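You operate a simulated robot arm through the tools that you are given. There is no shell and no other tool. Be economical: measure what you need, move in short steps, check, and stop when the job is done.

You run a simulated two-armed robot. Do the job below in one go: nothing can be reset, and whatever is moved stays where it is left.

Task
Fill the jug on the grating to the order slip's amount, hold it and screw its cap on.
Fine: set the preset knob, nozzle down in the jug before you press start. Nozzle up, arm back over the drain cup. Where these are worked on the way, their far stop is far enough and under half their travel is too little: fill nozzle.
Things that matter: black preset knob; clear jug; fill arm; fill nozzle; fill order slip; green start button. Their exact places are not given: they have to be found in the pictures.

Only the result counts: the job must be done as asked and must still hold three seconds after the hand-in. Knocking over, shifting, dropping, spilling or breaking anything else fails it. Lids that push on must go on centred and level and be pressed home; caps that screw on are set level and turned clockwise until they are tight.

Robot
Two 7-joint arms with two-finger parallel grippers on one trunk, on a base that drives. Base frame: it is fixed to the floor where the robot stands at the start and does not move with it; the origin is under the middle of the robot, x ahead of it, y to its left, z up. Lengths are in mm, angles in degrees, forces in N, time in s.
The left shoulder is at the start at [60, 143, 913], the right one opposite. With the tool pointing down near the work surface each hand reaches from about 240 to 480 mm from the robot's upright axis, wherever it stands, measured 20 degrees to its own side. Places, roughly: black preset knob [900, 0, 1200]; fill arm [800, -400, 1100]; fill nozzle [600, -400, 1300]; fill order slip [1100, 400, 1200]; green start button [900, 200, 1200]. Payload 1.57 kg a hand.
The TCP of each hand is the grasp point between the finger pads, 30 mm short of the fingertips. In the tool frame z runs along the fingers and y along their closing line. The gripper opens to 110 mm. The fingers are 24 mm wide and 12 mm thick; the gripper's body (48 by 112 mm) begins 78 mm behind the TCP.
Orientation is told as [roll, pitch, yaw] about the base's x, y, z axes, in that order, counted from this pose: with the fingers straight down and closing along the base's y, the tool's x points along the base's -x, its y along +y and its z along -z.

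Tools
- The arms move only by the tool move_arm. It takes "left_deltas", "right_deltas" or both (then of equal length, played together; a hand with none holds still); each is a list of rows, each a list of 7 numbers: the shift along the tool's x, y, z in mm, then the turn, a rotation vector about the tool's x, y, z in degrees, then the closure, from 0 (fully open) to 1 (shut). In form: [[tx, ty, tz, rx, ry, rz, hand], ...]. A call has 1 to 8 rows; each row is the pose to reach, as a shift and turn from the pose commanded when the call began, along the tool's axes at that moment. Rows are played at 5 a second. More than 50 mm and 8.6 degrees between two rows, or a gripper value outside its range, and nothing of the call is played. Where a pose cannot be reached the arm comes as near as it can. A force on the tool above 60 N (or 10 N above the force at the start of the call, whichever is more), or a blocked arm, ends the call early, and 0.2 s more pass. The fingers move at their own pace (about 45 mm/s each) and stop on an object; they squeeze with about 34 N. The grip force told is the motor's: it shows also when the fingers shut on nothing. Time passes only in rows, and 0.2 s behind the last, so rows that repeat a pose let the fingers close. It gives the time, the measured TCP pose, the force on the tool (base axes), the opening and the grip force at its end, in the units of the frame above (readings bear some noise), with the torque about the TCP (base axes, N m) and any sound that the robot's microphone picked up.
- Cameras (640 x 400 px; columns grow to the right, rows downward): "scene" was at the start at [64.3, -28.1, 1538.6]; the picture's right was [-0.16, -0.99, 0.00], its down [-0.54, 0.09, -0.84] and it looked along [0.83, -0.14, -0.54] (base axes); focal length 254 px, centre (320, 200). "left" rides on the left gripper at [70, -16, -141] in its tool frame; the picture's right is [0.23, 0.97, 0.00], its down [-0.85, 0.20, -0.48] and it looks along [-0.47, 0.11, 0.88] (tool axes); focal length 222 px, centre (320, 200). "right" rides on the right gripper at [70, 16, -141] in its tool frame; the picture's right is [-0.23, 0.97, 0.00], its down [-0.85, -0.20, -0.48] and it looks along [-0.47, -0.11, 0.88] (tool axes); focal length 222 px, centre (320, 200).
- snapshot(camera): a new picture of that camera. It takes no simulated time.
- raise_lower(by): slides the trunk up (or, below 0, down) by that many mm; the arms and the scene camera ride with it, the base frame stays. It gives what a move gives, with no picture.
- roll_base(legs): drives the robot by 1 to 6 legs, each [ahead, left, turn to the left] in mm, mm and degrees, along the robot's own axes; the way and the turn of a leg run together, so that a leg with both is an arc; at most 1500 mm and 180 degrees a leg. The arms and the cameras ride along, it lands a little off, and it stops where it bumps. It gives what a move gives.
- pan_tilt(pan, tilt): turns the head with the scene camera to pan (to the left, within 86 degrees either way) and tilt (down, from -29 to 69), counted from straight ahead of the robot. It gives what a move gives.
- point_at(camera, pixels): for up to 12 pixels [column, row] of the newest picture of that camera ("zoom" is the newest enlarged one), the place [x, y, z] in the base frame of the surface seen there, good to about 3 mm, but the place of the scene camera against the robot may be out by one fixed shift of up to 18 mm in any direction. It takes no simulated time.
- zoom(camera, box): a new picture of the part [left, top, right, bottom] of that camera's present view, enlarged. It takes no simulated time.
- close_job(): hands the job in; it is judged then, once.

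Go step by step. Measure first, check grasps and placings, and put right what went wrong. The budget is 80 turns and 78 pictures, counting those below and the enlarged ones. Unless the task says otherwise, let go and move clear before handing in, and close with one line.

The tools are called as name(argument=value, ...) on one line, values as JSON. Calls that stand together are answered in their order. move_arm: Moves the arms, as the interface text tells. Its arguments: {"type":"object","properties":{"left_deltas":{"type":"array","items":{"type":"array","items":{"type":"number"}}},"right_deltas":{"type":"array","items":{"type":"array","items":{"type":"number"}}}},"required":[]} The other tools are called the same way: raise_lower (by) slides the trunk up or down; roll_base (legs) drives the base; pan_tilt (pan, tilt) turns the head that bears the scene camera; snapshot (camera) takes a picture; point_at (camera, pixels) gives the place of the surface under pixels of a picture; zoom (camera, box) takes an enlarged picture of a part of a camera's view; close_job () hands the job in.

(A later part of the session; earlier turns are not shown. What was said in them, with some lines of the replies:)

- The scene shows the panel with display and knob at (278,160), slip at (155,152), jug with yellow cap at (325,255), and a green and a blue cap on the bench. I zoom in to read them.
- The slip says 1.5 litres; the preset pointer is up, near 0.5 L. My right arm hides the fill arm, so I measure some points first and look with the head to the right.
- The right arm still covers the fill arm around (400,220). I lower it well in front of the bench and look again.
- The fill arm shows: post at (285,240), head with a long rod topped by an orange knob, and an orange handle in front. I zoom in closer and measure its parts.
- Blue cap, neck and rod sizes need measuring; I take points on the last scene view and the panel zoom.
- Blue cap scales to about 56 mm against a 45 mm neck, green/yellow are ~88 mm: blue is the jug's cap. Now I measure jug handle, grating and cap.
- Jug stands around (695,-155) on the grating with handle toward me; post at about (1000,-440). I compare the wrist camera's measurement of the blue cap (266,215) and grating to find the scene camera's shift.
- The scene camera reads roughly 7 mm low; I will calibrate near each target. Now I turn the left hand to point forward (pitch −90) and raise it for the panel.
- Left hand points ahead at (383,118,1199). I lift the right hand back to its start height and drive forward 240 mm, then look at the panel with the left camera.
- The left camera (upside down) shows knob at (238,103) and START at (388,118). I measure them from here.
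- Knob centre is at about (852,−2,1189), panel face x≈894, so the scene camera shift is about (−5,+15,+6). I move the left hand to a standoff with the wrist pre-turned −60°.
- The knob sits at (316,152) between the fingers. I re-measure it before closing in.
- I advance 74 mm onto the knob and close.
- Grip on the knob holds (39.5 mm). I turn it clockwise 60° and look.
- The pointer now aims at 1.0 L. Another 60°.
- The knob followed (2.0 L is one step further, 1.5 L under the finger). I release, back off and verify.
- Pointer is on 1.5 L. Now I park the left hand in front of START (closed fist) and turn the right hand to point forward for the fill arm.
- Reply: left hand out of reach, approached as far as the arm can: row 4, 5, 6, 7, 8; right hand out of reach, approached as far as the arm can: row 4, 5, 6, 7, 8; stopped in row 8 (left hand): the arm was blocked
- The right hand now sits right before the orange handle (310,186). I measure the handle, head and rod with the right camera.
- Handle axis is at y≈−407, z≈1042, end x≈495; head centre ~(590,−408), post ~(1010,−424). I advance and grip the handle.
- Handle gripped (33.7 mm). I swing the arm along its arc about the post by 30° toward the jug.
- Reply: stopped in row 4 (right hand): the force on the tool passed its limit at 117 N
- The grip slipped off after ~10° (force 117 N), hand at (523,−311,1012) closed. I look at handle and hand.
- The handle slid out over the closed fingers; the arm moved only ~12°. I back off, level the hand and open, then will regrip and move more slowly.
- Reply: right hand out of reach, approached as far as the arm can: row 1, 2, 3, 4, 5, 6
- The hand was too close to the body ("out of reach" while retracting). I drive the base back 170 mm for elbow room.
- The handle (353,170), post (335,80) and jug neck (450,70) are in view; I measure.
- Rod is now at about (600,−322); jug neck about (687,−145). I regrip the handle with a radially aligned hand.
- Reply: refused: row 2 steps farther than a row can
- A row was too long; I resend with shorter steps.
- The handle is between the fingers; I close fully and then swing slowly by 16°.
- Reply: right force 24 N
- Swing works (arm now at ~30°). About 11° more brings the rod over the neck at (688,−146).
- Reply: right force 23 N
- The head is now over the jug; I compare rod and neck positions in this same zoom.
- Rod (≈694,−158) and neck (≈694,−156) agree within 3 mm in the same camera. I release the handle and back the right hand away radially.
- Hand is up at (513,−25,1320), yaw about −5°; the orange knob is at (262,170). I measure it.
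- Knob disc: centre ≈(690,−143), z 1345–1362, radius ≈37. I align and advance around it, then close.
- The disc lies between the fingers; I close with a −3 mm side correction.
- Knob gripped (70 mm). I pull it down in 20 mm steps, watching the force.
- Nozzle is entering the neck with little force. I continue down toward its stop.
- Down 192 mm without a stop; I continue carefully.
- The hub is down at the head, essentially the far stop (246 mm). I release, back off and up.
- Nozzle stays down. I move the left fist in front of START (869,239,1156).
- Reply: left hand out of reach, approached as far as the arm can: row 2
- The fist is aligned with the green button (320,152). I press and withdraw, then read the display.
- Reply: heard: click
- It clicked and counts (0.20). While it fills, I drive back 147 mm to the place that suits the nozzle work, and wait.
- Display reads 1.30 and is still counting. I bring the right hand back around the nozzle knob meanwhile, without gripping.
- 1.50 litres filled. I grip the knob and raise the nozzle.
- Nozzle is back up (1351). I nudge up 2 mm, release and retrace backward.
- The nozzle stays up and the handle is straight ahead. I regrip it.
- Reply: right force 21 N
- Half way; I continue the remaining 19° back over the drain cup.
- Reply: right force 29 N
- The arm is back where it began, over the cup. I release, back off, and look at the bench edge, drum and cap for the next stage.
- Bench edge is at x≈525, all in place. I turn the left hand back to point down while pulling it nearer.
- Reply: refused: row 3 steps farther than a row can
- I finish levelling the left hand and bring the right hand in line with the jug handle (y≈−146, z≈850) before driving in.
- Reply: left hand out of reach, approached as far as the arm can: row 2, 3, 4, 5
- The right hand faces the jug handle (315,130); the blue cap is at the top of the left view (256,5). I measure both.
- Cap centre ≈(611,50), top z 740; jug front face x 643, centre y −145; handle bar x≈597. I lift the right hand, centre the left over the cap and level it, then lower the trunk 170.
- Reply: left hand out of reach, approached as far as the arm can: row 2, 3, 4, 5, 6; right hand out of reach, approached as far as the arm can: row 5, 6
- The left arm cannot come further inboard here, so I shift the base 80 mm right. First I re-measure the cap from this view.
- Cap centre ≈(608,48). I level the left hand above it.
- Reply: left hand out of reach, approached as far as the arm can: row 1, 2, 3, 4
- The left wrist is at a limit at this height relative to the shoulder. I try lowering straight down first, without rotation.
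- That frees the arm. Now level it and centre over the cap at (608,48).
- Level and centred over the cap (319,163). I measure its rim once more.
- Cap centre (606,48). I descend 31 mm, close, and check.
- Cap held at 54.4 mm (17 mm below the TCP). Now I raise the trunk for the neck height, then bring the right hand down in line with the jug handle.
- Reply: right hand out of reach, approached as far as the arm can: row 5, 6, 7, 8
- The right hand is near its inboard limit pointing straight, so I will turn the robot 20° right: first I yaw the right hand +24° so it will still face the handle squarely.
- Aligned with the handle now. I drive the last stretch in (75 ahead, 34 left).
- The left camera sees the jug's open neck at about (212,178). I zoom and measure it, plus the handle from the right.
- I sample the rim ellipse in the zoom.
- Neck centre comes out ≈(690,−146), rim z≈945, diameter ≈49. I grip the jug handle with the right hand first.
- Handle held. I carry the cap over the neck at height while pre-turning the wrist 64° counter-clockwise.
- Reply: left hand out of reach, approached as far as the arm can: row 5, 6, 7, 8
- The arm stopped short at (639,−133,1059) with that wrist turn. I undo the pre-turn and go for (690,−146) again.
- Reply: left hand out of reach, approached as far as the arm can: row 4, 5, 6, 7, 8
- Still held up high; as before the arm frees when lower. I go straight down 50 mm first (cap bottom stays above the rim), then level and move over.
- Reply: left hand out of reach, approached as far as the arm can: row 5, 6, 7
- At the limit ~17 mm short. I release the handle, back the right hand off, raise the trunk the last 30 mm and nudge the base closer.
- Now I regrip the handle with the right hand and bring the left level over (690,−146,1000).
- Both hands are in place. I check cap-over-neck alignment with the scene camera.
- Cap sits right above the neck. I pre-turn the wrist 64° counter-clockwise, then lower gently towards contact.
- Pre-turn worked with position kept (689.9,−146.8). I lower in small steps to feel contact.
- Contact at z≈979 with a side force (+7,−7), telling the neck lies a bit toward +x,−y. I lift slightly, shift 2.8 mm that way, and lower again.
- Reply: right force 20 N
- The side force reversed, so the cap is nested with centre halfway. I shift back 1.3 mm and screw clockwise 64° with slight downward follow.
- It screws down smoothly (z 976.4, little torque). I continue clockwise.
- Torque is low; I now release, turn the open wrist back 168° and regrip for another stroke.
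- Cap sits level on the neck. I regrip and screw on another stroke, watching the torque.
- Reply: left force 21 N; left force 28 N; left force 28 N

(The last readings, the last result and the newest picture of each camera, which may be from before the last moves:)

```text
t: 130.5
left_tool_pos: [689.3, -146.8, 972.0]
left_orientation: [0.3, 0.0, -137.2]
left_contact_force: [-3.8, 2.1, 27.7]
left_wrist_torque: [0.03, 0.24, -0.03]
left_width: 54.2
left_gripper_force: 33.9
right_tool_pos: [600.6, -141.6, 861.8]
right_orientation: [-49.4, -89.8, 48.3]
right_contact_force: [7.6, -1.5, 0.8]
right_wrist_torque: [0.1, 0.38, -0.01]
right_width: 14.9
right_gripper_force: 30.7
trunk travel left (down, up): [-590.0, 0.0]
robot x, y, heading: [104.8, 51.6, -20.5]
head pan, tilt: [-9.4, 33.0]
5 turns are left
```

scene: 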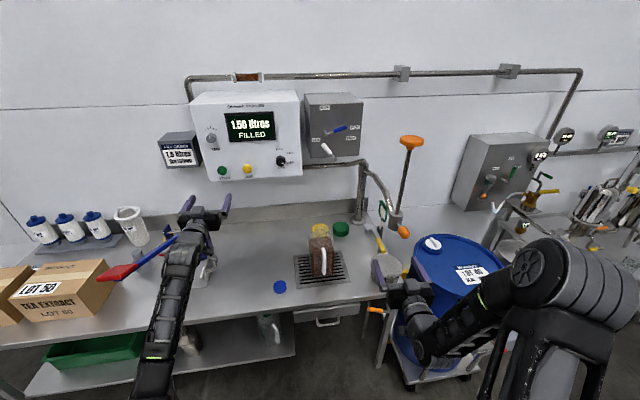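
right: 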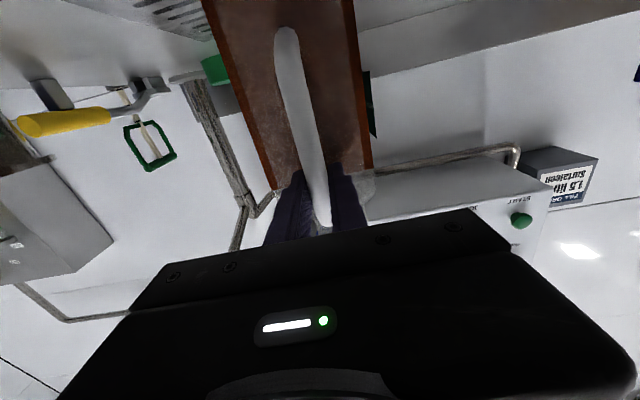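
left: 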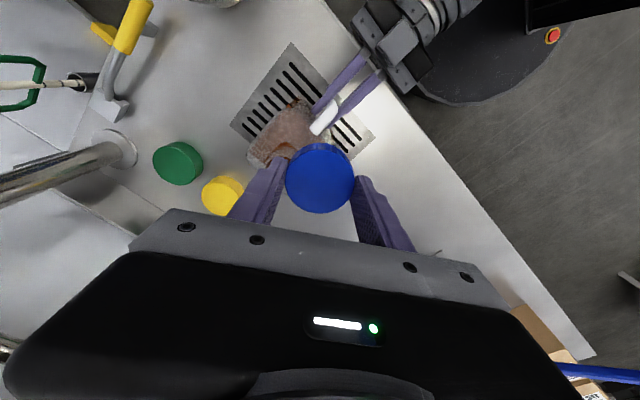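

Five turns remain, so I batch: turn back open, regrip and do another full clockwise stroke, then look.

move_arm(left_deltas=[[0, 0, 0, 0, 0, 0, 0.6], [0, 0, 0, 0, 0, 0, 0.3], [0, 0, -1, 0, 0, 0, 0.3], [0, 0, -1, 0, 0, -8, 0.3], [0, 0, -1, 0, 0, -16, 0.3], [0, 0, -1, 0, 0, -24, 0.3], [0, 0, -1, 0, 0, -32, 0.3], [0, 0, -1, 0, 0, -40, 0.3]])

move_arm(left_deltas=[[0, 0, 0, 0, 0, -8, 0.3], [0, 0, 0, 0, 0, -16, 0.3], [0, 0, 0, 0, 0, -24, 0.3], [0, 0, 0, 0, 0, -32, 0.3], [0, 0, 0, 0, 0, -40, 0.3], [0, 0, 0, 0, 0, -48, 0.3], [0, 0, 0, 0, 0, -56, 0.3], [0, 0, 0, 0, 0, -64, 0.3]])

move_arm(left_deltas=[[0, 0, 0, 0, 0, -8, 0.3], [0, 0, 0, 0, 0, -16, 0.3], [0, 0, 0, 0, 0, -24, 0.3], [0, 0, 0, 0, 0, -32, 0.3], [0, 0, 0, 0, 0, -40, 0.3], [0, 0, 0, 0, 0, -48, 0.3], [0, 0, 0, 0, 0, -56, 0.3], [0, 0, 0, 0, 0, -64, 0.3]])

move_arm(left_deltas=[[0, 0, 0, 0, 0, 0, 1], [0, 0, 0, 0, 0, 0, 1], [0, 0, 0, 0, 0, 0, 1], [0, 0, 0, 0, 0, 0, 1], [0, 0, 0.1, 0, 0, 8, 1], [0, 0, 0.2, 0, 0, 16, 1], [0, 0, 0.3, 0, 0, 24, 1], [0, 0, 0.4, 0, 0, 32, 1]])

move_arm(left_deltas=[[0, 0, 0.1, 0, 0, 8, 1], [0, 0, 0.2, 0, 0, 16, 1], [0, 0, 0.3, 0, 0, 24, 1], [0, 0, 0.3, 0, 0, 32, 1], [0, 0, 0.4, 0, 0, 40, 1], [0, 0, 0.4, 0, 0, 48, 1], [0, 0, 0.5, 0, 0, 56, 1], [0, 0, 0.5, 0, 0, 64, 1]])

move_arm(left_deltas=[[0, 0, 0.1, 0, 0, 8, 1], [0, 0, 0.2, 0, 0, 16, 1], [0, 0, 0.3, 0, 0, 24, 1], [0, 0, 0.3, 0, 0, 32, 1], [0, 0, 0.4, 0, 0, 40, 1], [0, 0, 0.4, 0, 0, 48, 1], [0, 0, 0.5, 0, 0, 56, 1], [0, 0, 0.5, 0, 0, 64, 1]])

zoom(camera="scene", box=[230, 240, 320, 310])

```text
t: 132.3
left_tool_pos: [689.9, -147.3, 974.2]
left_orientation: [0.2, -0.2, -96.7]
left_contact_force: [-0.1, -0.4, 0.0]
left_wrist_torque: [0.0, -0.01, -0.02]
left_width: 77.1
left_gripper_force: 0.0
right_tool_pos: [601.1, -141.3, 861.9]
right_orientation: [-64.1, -89.9, 62.8]
right_contact_force: [-0.5, 1.5, 0.6]
right_wrist_torque: [0.03, -0.17, 0.05]
right_width: 15.2
right_gripper_force: 30.5
trunk travel left (down, up): [-590.0, 0.0]
robot x, y, heading: [98.9, 51.8, -20.5]
head pan, tilt: [-9.4, 33.0]
```

```text
t: 134.1
left_tool_pos: [690.1, -145.9, 973.0]
left_orientation: [0.0, -0.3, -32.8]
left_contact_force: [-0.7, -1.4, -0.7]
left_wrist_torque: [0.0, -0.02, -0.02]
left_width: 77.3
left_gripper_force: 0.1
right_tool_pos: [600.5, -142.1, 861.9]
right_orientation: [-62.4, -90.0, 61.3]
right_contact_force: [-0.7, 0.9, 2.9]
right_wrist_torque: [0.07, -0.1, 0.0]
right_width: 14.7
right_gripper_force: 30.9
trunk travel left (down, up): [-590.0, 0.0]
robot x, y, heading: [102.8, 54.0, -20.5]
head pan, tilt: [-9.4, 33.0]
```

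```text
t: 135.9
left_tool_pos: [689.8, -146.4, 974.0]
left_orientation: [-0.2, 0.0, 31.2]
left_contact_force: [0.6, 0.4, -0.7]
left_wrist_torque: [0.01, 0.01, 0.0]
left_width: 77.0
left_gripper_force: 0.1
right_tool_pos: [600.7, -143.1, 861.6]
right_orientation: [-59.5, -90.0, 58.2]
right_contact_force: [0.9, 0.1, 3.2]
right_wrist_torque: [0.05, -0.02, 0.01]
right_width: 15.0
right_gripper_force: 30.8
trunk travel left (down, up): [-590.0, 0.0]
robot x, y, heading: [101.9, 51.4, -20.5]
head pan, tilt: [-9.4, 33.0]
```

```text
t: 137.7
left_tool_pos: [689.6, -146.4, 972.1]
left_orientation: [-0.1, -0.2, -1.3]
left_contact_force: [-2.5, -4.3, 1.5]
left_wrist_torque: [-0.11, 0.05, 0.01]
left_width: 54.7
left_gripper_force: 33.6
right_tool_pos: [599.3, -142.3, 862.0]
right_orientation: [-51.4, -89.9, 50.2]
right_contact_force: [2.5, 3.3, 3.7]
right_wrist_torque: [0.02, 0.23, 0.02]
right_width: 15.0
right_gripper_force: 30.5
trunk travel left (down, up): [-590.0, 0.0]
robot x, y, heading: [101.2, 52.1, -20.3]
head pan, tilt: [-9.4, 33.0]
```

```text
t: 139.5
left_tool_pos: [690.5, -146.7, 972.2]
left_orientation: [0.2, -0.3, -65.1]
left_contact_force: [1.8, 2.3, 5.1]
left_wrist_torque: [-0.08, 0.24, 0.09]
left_width: 54.8
left_gripper_force: 33.6
right_tool_pos: [599.8, -142.4, 861.4]
right_orientation: [-58.6, -90.0, 57.2]
right_contact_force: [1.4, -1.7, 1.6]
right_wrist_torque: [0.06, -0.23, -0.03]
right_width: 14.9
right_gripper_force: 30.7
trunk travel left (down, up): [-590.0, 0.0]
robot x, y, heading: [105.3, 52.8, -20.4]
head pan, tilt: [-9.4, 33.0]
```

```text
t: 141.3
left_tool_pos: [692.5, -146.3, 973.6]
left_orientation: [0.7, 0.2, -129.0]
left_contact_force: [22.5, -8.9, 5.7]
left_wrist_torque: [0.09, -1.07, 0.6]
left_width: 53.5
left_gripper_force: 34.2
right_tool_pos: [598.5, -140.6, 860.5]
right_orientation: [-10.4, -89.7, 9.4]
right_contact_force: [-23.2, 13.6, 0.1]
right_wrist_torque: [-0.25, -0.26, 0.09]
right_width: 15.3
right_gripper_force: 31.2
trunk travel left (down, up): [-590.0, 0.0]
robot x, y, heading: [100.8, 50.7, -20.2]
head pan, tilt: [-9.4, 33.0]
```

```text
5.71 times, centred on (275, 275) of scene
4 turns are left
```

zoom: 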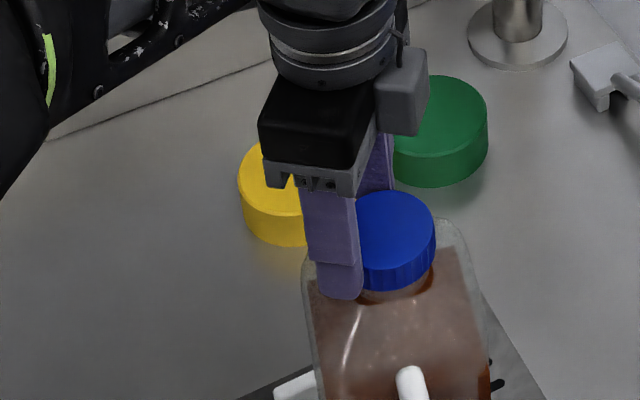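

Torque rose to 0.6 N m and the jug began to turn with the cap: it is about tight. One short confirming stroke with a fresh grip.

move_arm(left_deltas=[[0, 0, 0, 0, 0, 0, 0.6], [0, 0, 0, 0, 0, 0, 0.3], [0, 0, 0, 0, 0, 0, 0.3], [0, 0, 0, 0, 0, -8, 0.3], [0, 0, 0, 0, 0, -16, 0.3], [0, 0, 0, 0, 0, -24, 0.3], [0, 0, 0, 0, 0, -32, 0.3], [0, 0, 0, 0, 0, -40, 0.3]])

move_arm(left_deltas=[[0, 0, 0, 0, 0, -8, 0.3], [0, 0, 0, 0, 0, -16, 0.3], [0, 0, 0, 0, 0, -24, 0.3], [0, 0, 0, 0, 0, -32, 0.3], [0, 0, 0, 0, 0, -40, 0.3], [0, 0, 0, 0, 0, -48, 0.3]])

move_arm(left_deltas=[[0, 0, 0, 0, 0, 0, 1], [0, 0, 0, 0, 0, 0, 1], [0, 0, 0, 0, 0, 0, 1], [0, 0, 0, 0, 0, 0, 1], [0, 0, 0, 0, 0, 8, 1], [0, 0, 0, 0, 0, 16, 1], [0, 0, 0, 0, 0, 24, 1]])

zoom(camera="scene", box=[230, 240, 320, 310])

```text
t: 143.1
left_tool_pos: [690.5, -147.6, 972.2]
left_orientation: [0.1, -0.1, -88.9]
left_contact_force: [-1.1, 0.3, 0.5]
left_wrist_torque: [0.04, 0.0, -0.02]
left_width: 77.1
left_gripper_force: 0.0
right_tool_pos: [600.7, -141.6, 861.6]
right_orientation: [-36.5, -89.9, 35.3]
right_contact_force: [0.9, -4.8, 1.1]
right_wrist_torque: [-0.21, 0.41, -0.14]
right_width: 15.1
right_gripper_force: 30.7
trunk travel left (down, up): [-590.0, 0.0]
robot x, y, heading: [101.5, 54.6, -20.5]
head pan, tilt: [-9.4, 33.0]
```

```text
t: 144.5
left_tool_pos: [690.0, -148.0, 971.6]
left_orientation: [-0.1, -0.2, -40.9]
left_contact_force: [-5.1, -2.7, -0.6]
left_wrist_torque: [-0.1, 0.16, -0.11]
left_width: 81.9
left_gripper_force: 2.9
right_tool_pos: [600.4, -142.2, 861.8]
right_orientation: [-42.3, -90.0, 41.1]
right_contact_force: [8.1, -2.3, 1.0]
right_wrist_torque: [-0.17, 0.72, 0.05]
right_width: 15.1
right_gripper_force: 31.1
trunk travel left (down, up): [-590.0, 0.0]
robot x, y, heading: [103.4, 52.7, -20.2]
head pan, tilt: [-9.4, 33.0]
```

```text
t: 146.1
left_tool_pos: [689.3, -148.6, 971.4]
left_orientation: [0.1, -0.1, -65.1]
left_contact_force: [-9.6, -11.4, -4.8]
left_wrist_torque: [-0.47, 0.15, 0.9]
left_width: 53.9
left_gripper_force: 34.3
right_tool_pos: [599.6, -140.5, 862.0]
right_orientation: [-61.4, -89.9, 60.4]
right_contact_force: [11.9, 10.5, 3.3]
right_wrist_torque: [-0.26, 0.05, 0.0]
right_width: 14.8
right_gripper_force: 31.4
trunk travel left (down, up): [-590.0, 0.0]
robot x, y, heading: [104.4, 52.2, -20.4]
head pan, tilt: [-9.4, 33.0]
```

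```text
5.71 times, centred on (275, 275) of scene
3 turns are left
```

zoom: 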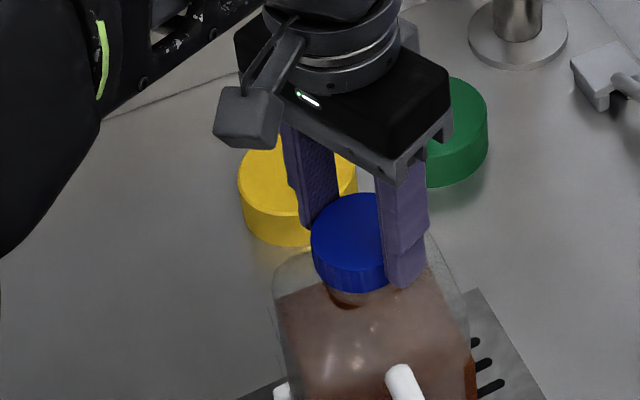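

Torque is now 0.9 N m in a fresh grip: tight. I release the cap, lift clear, then release the handle and back off.

move_arm(left_deltas=[[0, 0, 0, 0, 0, 0, 0.5], [0, 0, 0, 0, 0, 0, 0], [0, 0, 0, 0, 0, 0, 0], [0, 0, 0, 0, 0, 0, 0], [0, 0, -20, 0, 0, 0, 0], [0, 0, -45, 0, 0, 0, 0], [0, 0, -60, 0, 0, 0, 0]])

move_arm(right_deltas=[[0, 0, 0, 0, 0, 0, 0.7], [0, 0, 0, 0, 0, 0, 0.3], [0, 0, 0, 0, 0, 0, 0], [0, 0, 0, 0, 0, 0, 0], [0, 0, 0, 0, 0, 0, 0], [0, 0, -20, 0, 0, 0, 0], [0, 0, -40, 0, 0, 0, 0], [0, 0, -55, 0, 0, 0, 0]])

snapshot(camera="scene")

```text
t: 147.7
left_tool_pos: [689.1, -144.9, 1031.5]
left_orientation: [0.2, -0.2, -64.9]
left_contact_force: [0.1, -0.1, -0.9]
left_wrist_torque: [0.01, 0.02, 0.0]
left_width: 110.0
left_gripper_force: 0.1
right_tool_pos: [600.1, -142.3, 861.9]
right_orientation: [-57.6, -89.8, 56.3]
right_contact_force: [0.7, 0.6, 4.6]
right_wrist_torque: [0.04, 0.05, 0.0]
right_width: 15.0
right_gripper_force: 30.8
trunk travel left (down, up): [-590.0, 0.0]
robot x, y, heading: [108.0, 55.3, -20.6]
head pan, tilt: [-9.4, 33.0]
```

```text
t: 149.5
left_tool_pos: [690.2, -146.2, 1030.8]
left_orientation: [0.2, -0.2, -65.0]
left_contact_force: [-0.8, -0.1, 0.5]
left_wrist_torque: [-0.03, -0.05, 0.02]
left_width: 110.0
left_gripper_force: 0.0
right_tool_pos: [546.0, -141.2, 861.8]
right_orientation: [-64.1, -89.9, 62.9]
right_contact_force: [0.1, 0.0, -0.2]
right_wrist_torque: [-0.01, -0.01, 0.0]
right_width: 109.9
right_gripper_force: 0.0
trunk travel left (down, up): [-590.0, 0.0]
robot x, y, heading: [100.5, 50.9, -20.6]
head pan, tilt: [-9.4, 33.0]
```

```text
2 pictures are left
2 turns are left
```

scene: 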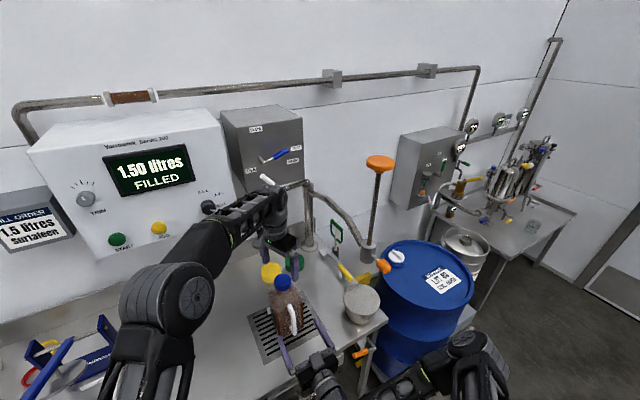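

The jug stands upright on the grating with the blue cap on. The display reads 1.50 litres, the nozzle is up, the fill arm is over the drain cup, and both hands are clear, so I hand in.

close_job()

```text
The job is handed in.
```

I filled the jug to 1.50 litres, matching the order slip. I then held it by its handle and screwed the blue cap on until it tightened (0.9 N m on a fresh grip). The nozzle is back up, the fill arm is over the drain cup, and the job is handed in.
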